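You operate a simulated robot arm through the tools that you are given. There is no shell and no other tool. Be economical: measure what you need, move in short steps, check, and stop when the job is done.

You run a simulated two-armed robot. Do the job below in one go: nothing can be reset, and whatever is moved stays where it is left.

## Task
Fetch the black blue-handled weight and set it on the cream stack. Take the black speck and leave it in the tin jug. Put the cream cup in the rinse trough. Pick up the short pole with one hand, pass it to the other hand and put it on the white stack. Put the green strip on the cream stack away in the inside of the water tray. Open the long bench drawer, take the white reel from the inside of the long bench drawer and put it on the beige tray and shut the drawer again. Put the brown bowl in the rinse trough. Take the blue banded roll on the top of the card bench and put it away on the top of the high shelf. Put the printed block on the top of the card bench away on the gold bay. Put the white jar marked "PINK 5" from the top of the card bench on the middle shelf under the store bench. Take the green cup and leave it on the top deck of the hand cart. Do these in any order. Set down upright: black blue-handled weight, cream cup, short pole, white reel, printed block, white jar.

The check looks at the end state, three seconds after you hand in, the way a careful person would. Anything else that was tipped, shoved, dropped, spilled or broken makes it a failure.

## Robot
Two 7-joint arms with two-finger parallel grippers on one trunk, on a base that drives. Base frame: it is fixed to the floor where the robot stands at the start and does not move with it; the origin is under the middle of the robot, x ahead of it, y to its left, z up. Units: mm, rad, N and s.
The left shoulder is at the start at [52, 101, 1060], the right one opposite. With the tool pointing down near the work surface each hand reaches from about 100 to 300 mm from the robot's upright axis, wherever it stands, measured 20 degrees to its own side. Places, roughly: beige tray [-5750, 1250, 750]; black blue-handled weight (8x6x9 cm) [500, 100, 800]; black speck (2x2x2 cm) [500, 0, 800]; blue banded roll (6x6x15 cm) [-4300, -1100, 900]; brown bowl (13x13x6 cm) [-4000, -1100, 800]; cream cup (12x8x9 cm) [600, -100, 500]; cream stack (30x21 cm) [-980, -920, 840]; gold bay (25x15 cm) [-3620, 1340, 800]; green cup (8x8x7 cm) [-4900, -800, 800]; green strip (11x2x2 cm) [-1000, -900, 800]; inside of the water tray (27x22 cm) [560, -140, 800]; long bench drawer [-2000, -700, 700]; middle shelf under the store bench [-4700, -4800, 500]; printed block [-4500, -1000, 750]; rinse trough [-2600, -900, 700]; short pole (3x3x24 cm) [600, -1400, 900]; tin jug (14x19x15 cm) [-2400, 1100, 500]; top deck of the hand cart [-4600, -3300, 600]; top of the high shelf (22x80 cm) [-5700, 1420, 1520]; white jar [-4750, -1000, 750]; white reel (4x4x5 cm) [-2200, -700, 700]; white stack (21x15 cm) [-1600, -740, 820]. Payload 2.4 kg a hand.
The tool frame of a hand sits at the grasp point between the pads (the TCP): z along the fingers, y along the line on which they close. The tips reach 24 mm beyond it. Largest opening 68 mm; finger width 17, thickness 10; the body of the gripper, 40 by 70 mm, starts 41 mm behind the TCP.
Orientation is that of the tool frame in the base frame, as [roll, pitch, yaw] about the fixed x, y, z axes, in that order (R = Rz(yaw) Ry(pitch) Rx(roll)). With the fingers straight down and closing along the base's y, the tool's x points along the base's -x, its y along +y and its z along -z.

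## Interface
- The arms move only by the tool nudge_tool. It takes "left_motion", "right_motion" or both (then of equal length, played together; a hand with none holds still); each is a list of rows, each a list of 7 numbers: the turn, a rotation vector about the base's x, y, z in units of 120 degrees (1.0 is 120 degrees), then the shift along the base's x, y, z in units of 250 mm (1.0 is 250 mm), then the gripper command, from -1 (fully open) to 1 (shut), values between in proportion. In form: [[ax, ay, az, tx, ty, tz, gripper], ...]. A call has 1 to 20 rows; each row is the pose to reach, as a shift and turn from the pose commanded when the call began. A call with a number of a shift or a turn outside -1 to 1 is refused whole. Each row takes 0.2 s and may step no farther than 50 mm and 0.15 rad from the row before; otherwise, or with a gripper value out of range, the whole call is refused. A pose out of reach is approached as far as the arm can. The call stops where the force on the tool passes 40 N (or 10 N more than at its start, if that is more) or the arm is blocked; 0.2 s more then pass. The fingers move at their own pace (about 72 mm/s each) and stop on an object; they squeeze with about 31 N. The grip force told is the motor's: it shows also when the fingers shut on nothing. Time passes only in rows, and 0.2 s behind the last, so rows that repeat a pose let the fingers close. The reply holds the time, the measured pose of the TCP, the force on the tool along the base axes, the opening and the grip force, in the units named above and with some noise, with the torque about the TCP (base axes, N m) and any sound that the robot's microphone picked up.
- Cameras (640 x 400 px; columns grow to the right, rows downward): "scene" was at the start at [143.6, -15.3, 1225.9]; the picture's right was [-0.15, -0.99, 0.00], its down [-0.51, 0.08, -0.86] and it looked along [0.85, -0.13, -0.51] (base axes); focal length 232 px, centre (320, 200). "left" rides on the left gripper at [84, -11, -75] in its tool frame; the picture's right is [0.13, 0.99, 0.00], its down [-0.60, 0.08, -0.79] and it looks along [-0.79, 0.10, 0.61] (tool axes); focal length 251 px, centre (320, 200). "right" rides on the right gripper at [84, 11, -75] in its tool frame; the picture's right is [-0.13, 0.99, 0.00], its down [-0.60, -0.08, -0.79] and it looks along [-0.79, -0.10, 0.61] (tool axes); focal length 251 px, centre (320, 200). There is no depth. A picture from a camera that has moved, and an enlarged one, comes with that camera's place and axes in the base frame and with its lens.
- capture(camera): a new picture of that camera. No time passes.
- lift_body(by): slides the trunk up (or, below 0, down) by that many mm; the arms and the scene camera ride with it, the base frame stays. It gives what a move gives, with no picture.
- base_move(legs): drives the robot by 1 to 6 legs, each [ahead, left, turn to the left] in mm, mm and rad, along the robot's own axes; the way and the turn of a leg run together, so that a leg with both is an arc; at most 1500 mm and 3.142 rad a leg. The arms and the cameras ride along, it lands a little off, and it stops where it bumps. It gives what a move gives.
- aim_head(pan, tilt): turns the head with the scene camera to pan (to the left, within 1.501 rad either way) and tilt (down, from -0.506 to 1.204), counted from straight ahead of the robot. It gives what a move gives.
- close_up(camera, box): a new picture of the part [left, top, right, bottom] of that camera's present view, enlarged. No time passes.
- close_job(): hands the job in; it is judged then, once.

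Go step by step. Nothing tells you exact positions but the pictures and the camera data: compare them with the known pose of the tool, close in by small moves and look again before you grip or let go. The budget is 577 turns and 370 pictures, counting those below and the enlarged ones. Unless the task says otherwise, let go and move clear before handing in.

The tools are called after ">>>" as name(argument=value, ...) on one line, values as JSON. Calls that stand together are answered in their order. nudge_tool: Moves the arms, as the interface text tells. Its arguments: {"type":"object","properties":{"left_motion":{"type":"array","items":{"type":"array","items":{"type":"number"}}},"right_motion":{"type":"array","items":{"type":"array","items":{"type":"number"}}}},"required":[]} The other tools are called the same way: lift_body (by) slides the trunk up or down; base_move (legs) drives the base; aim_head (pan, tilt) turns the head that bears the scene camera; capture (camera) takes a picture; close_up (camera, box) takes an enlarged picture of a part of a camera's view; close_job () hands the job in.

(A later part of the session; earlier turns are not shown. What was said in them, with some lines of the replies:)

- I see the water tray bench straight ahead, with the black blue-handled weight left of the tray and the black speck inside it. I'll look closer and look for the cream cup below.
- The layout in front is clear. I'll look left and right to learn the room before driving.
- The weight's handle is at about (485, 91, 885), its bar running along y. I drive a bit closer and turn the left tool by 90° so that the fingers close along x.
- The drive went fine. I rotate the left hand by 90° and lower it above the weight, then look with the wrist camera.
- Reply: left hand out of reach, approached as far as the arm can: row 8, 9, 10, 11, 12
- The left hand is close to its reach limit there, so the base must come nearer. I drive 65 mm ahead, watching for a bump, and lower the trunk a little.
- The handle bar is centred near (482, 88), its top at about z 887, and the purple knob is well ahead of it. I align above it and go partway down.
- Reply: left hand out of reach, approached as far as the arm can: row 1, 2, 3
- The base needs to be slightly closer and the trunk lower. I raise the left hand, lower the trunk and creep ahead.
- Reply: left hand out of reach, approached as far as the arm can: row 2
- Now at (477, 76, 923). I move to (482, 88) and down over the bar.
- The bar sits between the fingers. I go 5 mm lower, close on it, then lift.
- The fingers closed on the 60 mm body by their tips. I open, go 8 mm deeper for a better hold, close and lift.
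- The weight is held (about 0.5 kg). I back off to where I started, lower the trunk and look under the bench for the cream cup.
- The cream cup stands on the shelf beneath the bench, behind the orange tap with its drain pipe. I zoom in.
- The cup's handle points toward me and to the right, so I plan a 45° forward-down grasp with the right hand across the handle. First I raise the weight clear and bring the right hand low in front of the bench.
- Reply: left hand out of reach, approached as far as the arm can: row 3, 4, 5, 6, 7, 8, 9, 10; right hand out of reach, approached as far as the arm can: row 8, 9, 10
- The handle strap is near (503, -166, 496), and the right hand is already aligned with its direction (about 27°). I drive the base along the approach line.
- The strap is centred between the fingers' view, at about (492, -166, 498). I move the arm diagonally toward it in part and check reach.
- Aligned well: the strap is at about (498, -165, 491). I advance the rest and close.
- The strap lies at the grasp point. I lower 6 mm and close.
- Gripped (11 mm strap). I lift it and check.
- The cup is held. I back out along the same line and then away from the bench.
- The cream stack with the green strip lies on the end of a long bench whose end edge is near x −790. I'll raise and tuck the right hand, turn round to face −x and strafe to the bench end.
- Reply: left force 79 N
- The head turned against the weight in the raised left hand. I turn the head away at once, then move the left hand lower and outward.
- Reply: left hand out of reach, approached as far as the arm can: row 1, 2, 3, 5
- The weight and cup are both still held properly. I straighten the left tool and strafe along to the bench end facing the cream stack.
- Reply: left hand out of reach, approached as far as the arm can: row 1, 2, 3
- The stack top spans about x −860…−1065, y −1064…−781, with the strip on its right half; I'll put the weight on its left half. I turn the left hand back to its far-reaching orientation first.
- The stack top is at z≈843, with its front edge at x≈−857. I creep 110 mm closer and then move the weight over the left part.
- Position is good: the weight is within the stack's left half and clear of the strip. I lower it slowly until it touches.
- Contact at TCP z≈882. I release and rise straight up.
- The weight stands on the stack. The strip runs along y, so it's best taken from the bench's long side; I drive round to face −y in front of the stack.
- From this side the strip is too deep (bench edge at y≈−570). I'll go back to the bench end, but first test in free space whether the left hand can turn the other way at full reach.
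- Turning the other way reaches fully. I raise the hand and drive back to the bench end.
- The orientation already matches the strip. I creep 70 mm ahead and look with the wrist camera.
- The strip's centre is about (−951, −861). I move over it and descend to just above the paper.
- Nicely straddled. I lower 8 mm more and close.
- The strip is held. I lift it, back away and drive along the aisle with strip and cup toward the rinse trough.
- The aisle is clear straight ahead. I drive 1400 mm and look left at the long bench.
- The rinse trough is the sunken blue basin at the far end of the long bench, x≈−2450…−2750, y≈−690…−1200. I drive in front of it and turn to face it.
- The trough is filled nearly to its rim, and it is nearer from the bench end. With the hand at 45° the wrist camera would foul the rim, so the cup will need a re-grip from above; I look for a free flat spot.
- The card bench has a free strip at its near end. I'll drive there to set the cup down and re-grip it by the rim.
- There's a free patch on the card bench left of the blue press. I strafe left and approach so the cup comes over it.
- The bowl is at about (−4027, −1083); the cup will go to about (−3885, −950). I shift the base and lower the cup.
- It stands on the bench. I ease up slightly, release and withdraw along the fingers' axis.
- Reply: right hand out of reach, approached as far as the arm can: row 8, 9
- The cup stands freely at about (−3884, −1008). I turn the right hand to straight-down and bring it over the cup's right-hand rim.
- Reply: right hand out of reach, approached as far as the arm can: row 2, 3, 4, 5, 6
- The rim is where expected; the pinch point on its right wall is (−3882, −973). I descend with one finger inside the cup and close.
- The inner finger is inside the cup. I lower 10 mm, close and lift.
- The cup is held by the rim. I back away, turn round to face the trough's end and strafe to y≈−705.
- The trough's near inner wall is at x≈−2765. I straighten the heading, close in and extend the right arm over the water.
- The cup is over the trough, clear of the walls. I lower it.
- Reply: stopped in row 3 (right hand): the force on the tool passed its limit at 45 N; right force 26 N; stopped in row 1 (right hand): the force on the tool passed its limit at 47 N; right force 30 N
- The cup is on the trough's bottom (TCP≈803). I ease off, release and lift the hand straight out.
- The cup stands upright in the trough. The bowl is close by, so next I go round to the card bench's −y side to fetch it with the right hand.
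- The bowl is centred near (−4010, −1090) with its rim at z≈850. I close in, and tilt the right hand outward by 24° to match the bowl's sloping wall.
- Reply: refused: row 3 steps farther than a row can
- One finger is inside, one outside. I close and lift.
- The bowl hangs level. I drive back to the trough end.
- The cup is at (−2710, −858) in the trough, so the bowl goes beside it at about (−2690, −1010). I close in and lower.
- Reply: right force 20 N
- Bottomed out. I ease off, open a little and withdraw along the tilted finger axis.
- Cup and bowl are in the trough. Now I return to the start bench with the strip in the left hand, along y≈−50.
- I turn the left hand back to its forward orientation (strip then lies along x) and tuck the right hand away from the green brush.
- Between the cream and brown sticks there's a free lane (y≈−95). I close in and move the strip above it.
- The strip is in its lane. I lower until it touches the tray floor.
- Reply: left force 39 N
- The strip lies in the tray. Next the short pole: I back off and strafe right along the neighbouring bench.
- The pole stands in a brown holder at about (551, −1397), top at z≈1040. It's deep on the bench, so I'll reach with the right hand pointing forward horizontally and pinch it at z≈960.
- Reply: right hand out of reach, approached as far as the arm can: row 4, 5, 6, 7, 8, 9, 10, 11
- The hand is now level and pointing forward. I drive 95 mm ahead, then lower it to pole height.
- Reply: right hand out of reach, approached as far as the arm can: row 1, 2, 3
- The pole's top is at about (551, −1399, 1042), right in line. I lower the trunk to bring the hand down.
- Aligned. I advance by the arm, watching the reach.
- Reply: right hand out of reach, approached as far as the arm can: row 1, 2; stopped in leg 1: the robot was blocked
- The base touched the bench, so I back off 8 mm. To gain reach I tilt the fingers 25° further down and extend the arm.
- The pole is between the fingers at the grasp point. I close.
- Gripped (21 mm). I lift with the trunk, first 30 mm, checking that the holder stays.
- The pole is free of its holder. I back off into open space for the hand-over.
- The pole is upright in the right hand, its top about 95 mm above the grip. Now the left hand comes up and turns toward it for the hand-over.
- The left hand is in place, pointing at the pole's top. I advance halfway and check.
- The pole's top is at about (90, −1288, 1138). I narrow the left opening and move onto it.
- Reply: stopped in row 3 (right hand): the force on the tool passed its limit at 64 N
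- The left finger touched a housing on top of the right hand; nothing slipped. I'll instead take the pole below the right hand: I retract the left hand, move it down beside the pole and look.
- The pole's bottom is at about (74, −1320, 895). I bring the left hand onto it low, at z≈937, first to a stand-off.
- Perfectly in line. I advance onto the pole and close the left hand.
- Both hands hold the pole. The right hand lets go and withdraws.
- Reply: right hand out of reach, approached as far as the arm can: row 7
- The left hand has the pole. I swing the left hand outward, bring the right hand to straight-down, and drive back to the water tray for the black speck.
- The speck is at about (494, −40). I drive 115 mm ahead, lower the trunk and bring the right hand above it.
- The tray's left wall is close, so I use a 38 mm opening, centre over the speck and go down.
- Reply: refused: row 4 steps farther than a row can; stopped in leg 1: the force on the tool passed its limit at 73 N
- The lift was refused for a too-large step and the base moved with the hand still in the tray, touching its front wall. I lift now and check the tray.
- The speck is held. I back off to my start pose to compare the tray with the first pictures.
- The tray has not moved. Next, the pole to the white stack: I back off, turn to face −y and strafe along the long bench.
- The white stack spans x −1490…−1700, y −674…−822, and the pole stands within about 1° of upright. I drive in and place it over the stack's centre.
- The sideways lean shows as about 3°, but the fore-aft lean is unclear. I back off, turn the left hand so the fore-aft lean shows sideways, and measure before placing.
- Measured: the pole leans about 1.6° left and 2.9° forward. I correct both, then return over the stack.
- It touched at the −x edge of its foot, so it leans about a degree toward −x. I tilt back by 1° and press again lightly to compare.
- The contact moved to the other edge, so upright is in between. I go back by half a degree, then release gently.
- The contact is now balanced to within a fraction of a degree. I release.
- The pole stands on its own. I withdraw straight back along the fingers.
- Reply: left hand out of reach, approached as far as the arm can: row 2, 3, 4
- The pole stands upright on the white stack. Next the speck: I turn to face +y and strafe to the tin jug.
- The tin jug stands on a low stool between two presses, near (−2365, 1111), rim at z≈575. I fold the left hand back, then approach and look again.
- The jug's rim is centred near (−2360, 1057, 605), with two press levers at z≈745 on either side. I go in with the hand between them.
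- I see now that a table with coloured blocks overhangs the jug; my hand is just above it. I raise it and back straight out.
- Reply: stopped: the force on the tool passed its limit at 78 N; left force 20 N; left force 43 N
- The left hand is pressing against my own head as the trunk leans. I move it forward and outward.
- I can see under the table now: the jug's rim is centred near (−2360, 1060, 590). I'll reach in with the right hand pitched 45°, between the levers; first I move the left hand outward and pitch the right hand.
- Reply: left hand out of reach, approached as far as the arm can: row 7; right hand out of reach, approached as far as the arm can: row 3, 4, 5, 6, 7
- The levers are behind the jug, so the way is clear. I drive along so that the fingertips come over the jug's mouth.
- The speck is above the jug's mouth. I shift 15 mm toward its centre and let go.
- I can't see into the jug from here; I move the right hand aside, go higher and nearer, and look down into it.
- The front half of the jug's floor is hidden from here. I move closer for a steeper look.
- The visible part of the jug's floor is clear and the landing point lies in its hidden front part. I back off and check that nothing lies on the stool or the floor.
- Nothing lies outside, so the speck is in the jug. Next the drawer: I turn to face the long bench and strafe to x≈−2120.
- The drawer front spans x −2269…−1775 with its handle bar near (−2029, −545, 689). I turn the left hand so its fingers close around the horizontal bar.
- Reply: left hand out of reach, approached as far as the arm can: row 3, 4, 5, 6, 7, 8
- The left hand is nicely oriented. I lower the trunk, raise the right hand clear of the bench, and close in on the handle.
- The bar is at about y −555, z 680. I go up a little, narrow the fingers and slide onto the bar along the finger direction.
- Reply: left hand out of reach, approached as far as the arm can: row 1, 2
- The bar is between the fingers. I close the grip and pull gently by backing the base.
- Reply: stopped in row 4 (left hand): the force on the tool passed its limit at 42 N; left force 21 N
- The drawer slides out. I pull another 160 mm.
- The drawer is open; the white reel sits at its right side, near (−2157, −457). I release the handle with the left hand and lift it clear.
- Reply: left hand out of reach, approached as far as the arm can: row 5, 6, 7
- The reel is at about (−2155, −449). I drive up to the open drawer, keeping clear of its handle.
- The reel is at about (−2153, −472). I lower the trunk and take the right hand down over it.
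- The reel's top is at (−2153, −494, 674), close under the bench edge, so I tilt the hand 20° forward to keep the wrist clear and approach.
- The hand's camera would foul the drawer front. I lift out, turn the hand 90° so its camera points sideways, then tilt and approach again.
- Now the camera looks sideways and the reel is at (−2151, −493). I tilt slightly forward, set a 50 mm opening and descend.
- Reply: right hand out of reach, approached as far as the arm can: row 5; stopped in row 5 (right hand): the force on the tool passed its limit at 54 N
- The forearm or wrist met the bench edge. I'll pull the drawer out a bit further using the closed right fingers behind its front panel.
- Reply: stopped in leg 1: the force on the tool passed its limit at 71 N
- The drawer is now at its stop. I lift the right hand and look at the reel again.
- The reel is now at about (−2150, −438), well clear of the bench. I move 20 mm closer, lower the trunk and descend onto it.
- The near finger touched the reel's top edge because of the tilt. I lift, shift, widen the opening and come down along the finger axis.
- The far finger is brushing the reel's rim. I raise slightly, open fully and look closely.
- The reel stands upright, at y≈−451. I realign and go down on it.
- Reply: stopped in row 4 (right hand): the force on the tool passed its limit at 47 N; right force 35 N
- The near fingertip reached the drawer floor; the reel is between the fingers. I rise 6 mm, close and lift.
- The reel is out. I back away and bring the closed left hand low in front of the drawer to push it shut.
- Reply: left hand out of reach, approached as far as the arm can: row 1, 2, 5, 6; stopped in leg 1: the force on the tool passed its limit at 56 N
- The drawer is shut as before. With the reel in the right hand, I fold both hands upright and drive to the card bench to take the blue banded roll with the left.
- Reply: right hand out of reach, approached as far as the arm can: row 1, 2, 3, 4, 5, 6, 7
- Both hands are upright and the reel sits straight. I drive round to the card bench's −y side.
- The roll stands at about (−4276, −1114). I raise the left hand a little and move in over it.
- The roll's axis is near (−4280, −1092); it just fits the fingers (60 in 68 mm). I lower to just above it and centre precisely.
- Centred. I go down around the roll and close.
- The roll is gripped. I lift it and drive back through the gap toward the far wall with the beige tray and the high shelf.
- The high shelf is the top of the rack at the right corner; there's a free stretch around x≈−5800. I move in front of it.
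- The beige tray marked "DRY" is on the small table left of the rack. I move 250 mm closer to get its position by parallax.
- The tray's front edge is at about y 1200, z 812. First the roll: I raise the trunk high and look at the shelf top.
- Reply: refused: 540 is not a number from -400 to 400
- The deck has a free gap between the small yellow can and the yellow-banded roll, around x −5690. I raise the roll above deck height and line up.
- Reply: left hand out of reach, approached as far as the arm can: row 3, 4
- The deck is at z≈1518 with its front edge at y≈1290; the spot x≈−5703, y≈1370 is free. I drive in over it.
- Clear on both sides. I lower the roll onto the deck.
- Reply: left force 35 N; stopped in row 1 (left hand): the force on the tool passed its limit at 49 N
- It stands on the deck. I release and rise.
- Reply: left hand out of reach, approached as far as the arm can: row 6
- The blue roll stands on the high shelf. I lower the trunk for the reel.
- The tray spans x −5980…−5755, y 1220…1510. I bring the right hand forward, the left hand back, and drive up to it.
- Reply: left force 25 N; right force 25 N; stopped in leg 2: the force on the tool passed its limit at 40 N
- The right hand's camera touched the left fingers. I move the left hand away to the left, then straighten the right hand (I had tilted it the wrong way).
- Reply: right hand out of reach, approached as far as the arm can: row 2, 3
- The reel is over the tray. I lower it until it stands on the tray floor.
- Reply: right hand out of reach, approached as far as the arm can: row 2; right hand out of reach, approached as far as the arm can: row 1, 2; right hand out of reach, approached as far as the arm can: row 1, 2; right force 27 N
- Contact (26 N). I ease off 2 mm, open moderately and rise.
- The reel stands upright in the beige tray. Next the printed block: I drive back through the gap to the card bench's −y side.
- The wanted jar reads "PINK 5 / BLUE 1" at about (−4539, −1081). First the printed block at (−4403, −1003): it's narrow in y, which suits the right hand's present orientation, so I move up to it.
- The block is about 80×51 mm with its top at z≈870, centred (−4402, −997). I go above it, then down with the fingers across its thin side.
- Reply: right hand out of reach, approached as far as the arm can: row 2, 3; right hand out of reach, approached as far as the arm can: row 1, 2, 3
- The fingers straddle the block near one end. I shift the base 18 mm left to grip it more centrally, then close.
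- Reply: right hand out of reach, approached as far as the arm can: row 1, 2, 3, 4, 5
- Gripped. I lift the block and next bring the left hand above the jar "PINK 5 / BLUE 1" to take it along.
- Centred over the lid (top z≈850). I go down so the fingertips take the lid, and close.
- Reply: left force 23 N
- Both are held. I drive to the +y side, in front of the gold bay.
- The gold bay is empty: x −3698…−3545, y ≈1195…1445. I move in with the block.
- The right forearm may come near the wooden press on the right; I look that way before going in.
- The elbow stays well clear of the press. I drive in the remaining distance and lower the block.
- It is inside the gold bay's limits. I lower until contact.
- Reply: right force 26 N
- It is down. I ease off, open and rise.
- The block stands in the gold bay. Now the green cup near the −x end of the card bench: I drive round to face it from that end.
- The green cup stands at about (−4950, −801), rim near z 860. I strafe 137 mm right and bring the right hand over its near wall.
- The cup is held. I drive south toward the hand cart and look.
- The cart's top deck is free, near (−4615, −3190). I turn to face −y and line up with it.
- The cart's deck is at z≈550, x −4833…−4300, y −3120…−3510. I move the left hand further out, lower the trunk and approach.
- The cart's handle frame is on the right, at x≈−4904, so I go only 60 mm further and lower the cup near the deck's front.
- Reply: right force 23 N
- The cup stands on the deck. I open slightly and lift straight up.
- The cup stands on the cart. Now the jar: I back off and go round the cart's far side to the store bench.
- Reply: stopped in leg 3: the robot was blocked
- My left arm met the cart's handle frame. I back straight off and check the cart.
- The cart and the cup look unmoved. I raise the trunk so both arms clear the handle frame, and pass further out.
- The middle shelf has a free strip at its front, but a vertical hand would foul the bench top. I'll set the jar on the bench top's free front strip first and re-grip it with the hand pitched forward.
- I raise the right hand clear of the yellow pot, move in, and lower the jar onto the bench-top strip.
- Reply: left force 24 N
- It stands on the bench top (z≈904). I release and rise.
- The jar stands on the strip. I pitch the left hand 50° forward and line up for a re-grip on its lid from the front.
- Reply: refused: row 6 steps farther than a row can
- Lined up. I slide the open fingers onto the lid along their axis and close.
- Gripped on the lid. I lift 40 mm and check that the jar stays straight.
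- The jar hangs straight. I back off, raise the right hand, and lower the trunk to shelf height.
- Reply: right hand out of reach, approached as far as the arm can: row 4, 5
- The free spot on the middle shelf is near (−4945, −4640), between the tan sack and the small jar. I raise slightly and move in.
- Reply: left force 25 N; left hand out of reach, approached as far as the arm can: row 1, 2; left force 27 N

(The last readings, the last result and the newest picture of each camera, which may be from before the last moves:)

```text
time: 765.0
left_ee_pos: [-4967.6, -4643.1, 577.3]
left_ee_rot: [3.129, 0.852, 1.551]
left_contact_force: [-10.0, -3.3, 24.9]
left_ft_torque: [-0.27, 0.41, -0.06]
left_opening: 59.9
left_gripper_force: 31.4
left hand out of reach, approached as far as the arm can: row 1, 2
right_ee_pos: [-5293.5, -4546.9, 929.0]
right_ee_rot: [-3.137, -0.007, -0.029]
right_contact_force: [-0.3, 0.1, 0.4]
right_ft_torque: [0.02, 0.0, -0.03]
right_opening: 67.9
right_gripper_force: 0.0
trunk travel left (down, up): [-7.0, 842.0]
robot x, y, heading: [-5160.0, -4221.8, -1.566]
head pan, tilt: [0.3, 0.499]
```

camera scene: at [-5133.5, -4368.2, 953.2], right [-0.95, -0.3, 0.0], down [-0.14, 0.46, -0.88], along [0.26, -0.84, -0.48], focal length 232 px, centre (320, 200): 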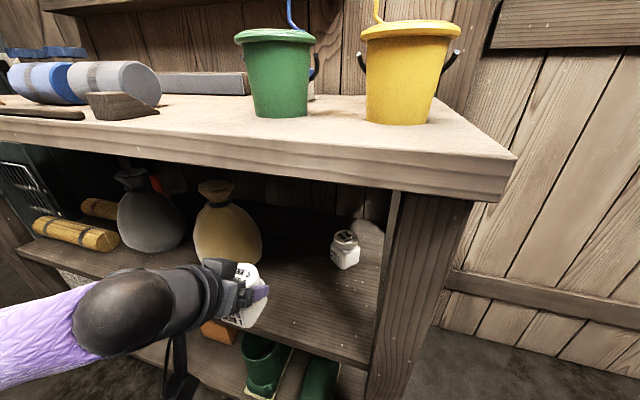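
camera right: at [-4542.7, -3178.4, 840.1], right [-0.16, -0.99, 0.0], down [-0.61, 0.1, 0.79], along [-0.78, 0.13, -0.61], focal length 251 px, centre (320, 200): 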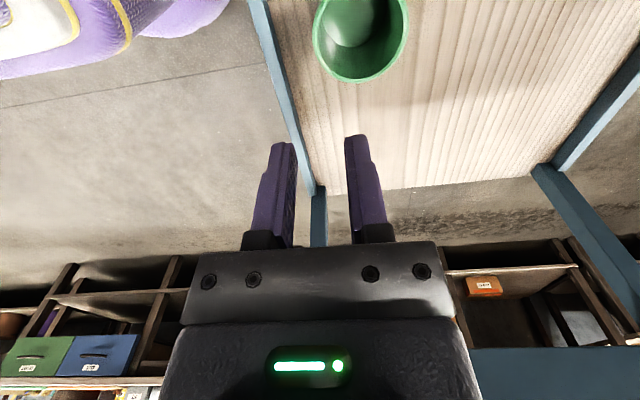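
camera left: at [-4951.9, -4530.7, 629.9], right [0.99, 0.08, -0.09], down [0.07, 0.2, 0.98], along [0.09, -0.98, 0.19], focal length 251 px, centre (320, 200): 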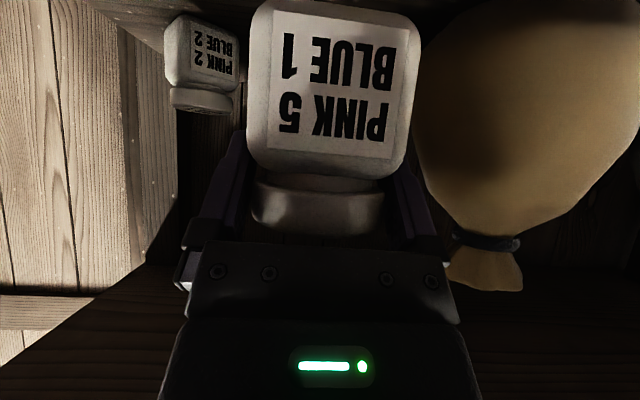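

The jar stands on the middle shelf (z≈520). I ease off, open and withdraw along the fingers.

>>> nudge_tool(left_motion=[[0, 0, 0, 0, 0, 0.01, 1], [0, 0, 0, 0, 0, 0.01, -1], [0, 0, 0, 0, 0, 0.01, -1], [0, 0, 0, 0, 0, 0.01, -1], [0, 0, 0, 0, 0.1, 0.098, -1], [0, 0, 0, 0, 0.22, 0.2, -1], [0, 0, 0, 0, 0.34, 0.3, -1]])

>>> capture(camera="left")

>>> base_move(legs=[[-300, 0, 0]])

>>> capture(camera="scene")

```text
time: 766.6
left_ee_pos: [-4945.4, -4633.6, 620.3]
left_ee_rot: [3.129, 0.851, 1.553]
left_contact_force: [-0.6, 0.5, -0.5]
left_ft_torque: [-0.01, 0.02, -0.02]
left_opening: 68.0
left_gripper_force: 0.1
left hand out of reach, approached as far as the arm can: row 5, 6, 7
right_ee_pos: [-5292.0, -4546.2, 929.8]
right_ee_rot: [-3.134, -0.006, -0.028]
right_contact_force: [0.1, -0.1, -0.5]
right_ft_torque: [-0.02, 0.01, 0.04]
right_opening: 68.1
right_gripper_force: 0.1
trunk travel left (down, up): [-7.0, 842.0]
robot x, y, heading: [-5161.2, -4224.2, -1.572]
head pan, tilt: [0.3, 0.499]
```

```text
62 pictures are left
camera left: at [-4955.5, -4522.1, 605.8], right [0.99, 0.08, -0.09], down [0.07, 0.2, 0.98], along [0.09, -0.98, 0.19], focal length 251 px, centre (320, 200)
```

left: 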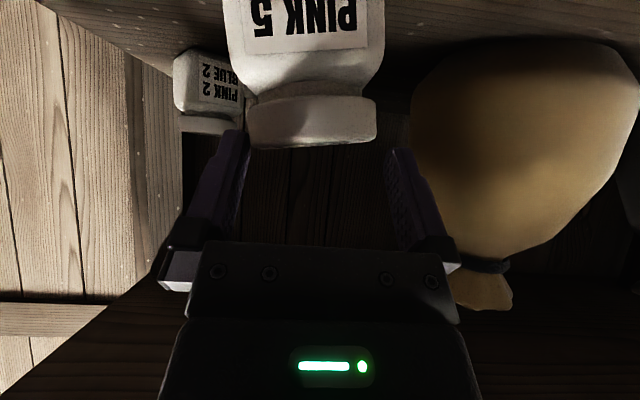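

```text
time: 768.6
left_ee_pos: [-4943.9, -4332.2, 620.2]
left_ee_rot: [3.131, 0.853, 1.559]
left_contact_force: [0.8, -0.2, -0.7]
left_ft_torque: [0.0, 0.03, -0.01]
left_opening: 68.0
left_gripper_force: 0.0
right_ee_pos: [-5291.0, -4248.1, 929.2]
right_ee_rot: [-3.135, -0.006, -0.021]
right_contact_force: [-0.2, -0.1, -0.1]
right_ft_torque: [0.0, -0.01, -0.01]
right_opening: 68.1
right_gripper_force: 0.1
trunk travel left (down, up): [-7.0, 842.0]
robot x, y, heading: [-5161.9, -3922.1, -1.563]
head pan, tilt: [0.3, 0.499]
```

```text
61 pictures are left
camera scene: at [-5133.8, -4144.9, 953.2], right [-0.95, -0.3, 0.0], down [-0.15, 0.46, -0.88], along [0.27, -0.84, -0.48], focal length 232 px, centre (320, 200)
```

scene: 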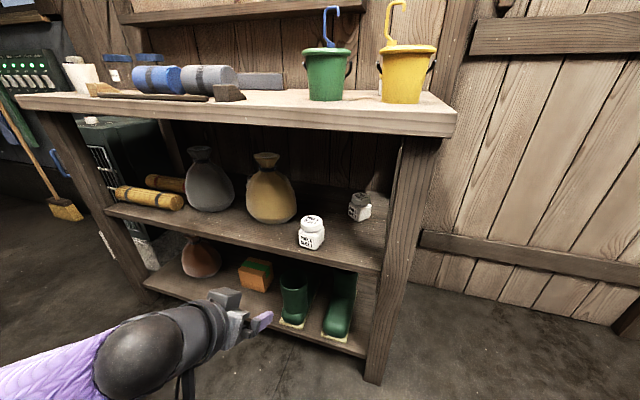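

The jar stands upright on the middle shelf, and both hands are empty and clear. All eleven jobs are done, so I hand in.

>>> close_job()

```text
The job is handed in.
```

I did all eleven jobs and handed the work in, but two outcomes are not fully confirmed.

- **Black speck:** I released it over the tin jug and found nothing on the stool or the floor around it. I could not see the part of the jug's floor where it should have landed.
- **Hand cart:** my left arm bumped its handle frame on the way to the store bench. In the picture afterwards the cart and the green cup on it looked unmoved.
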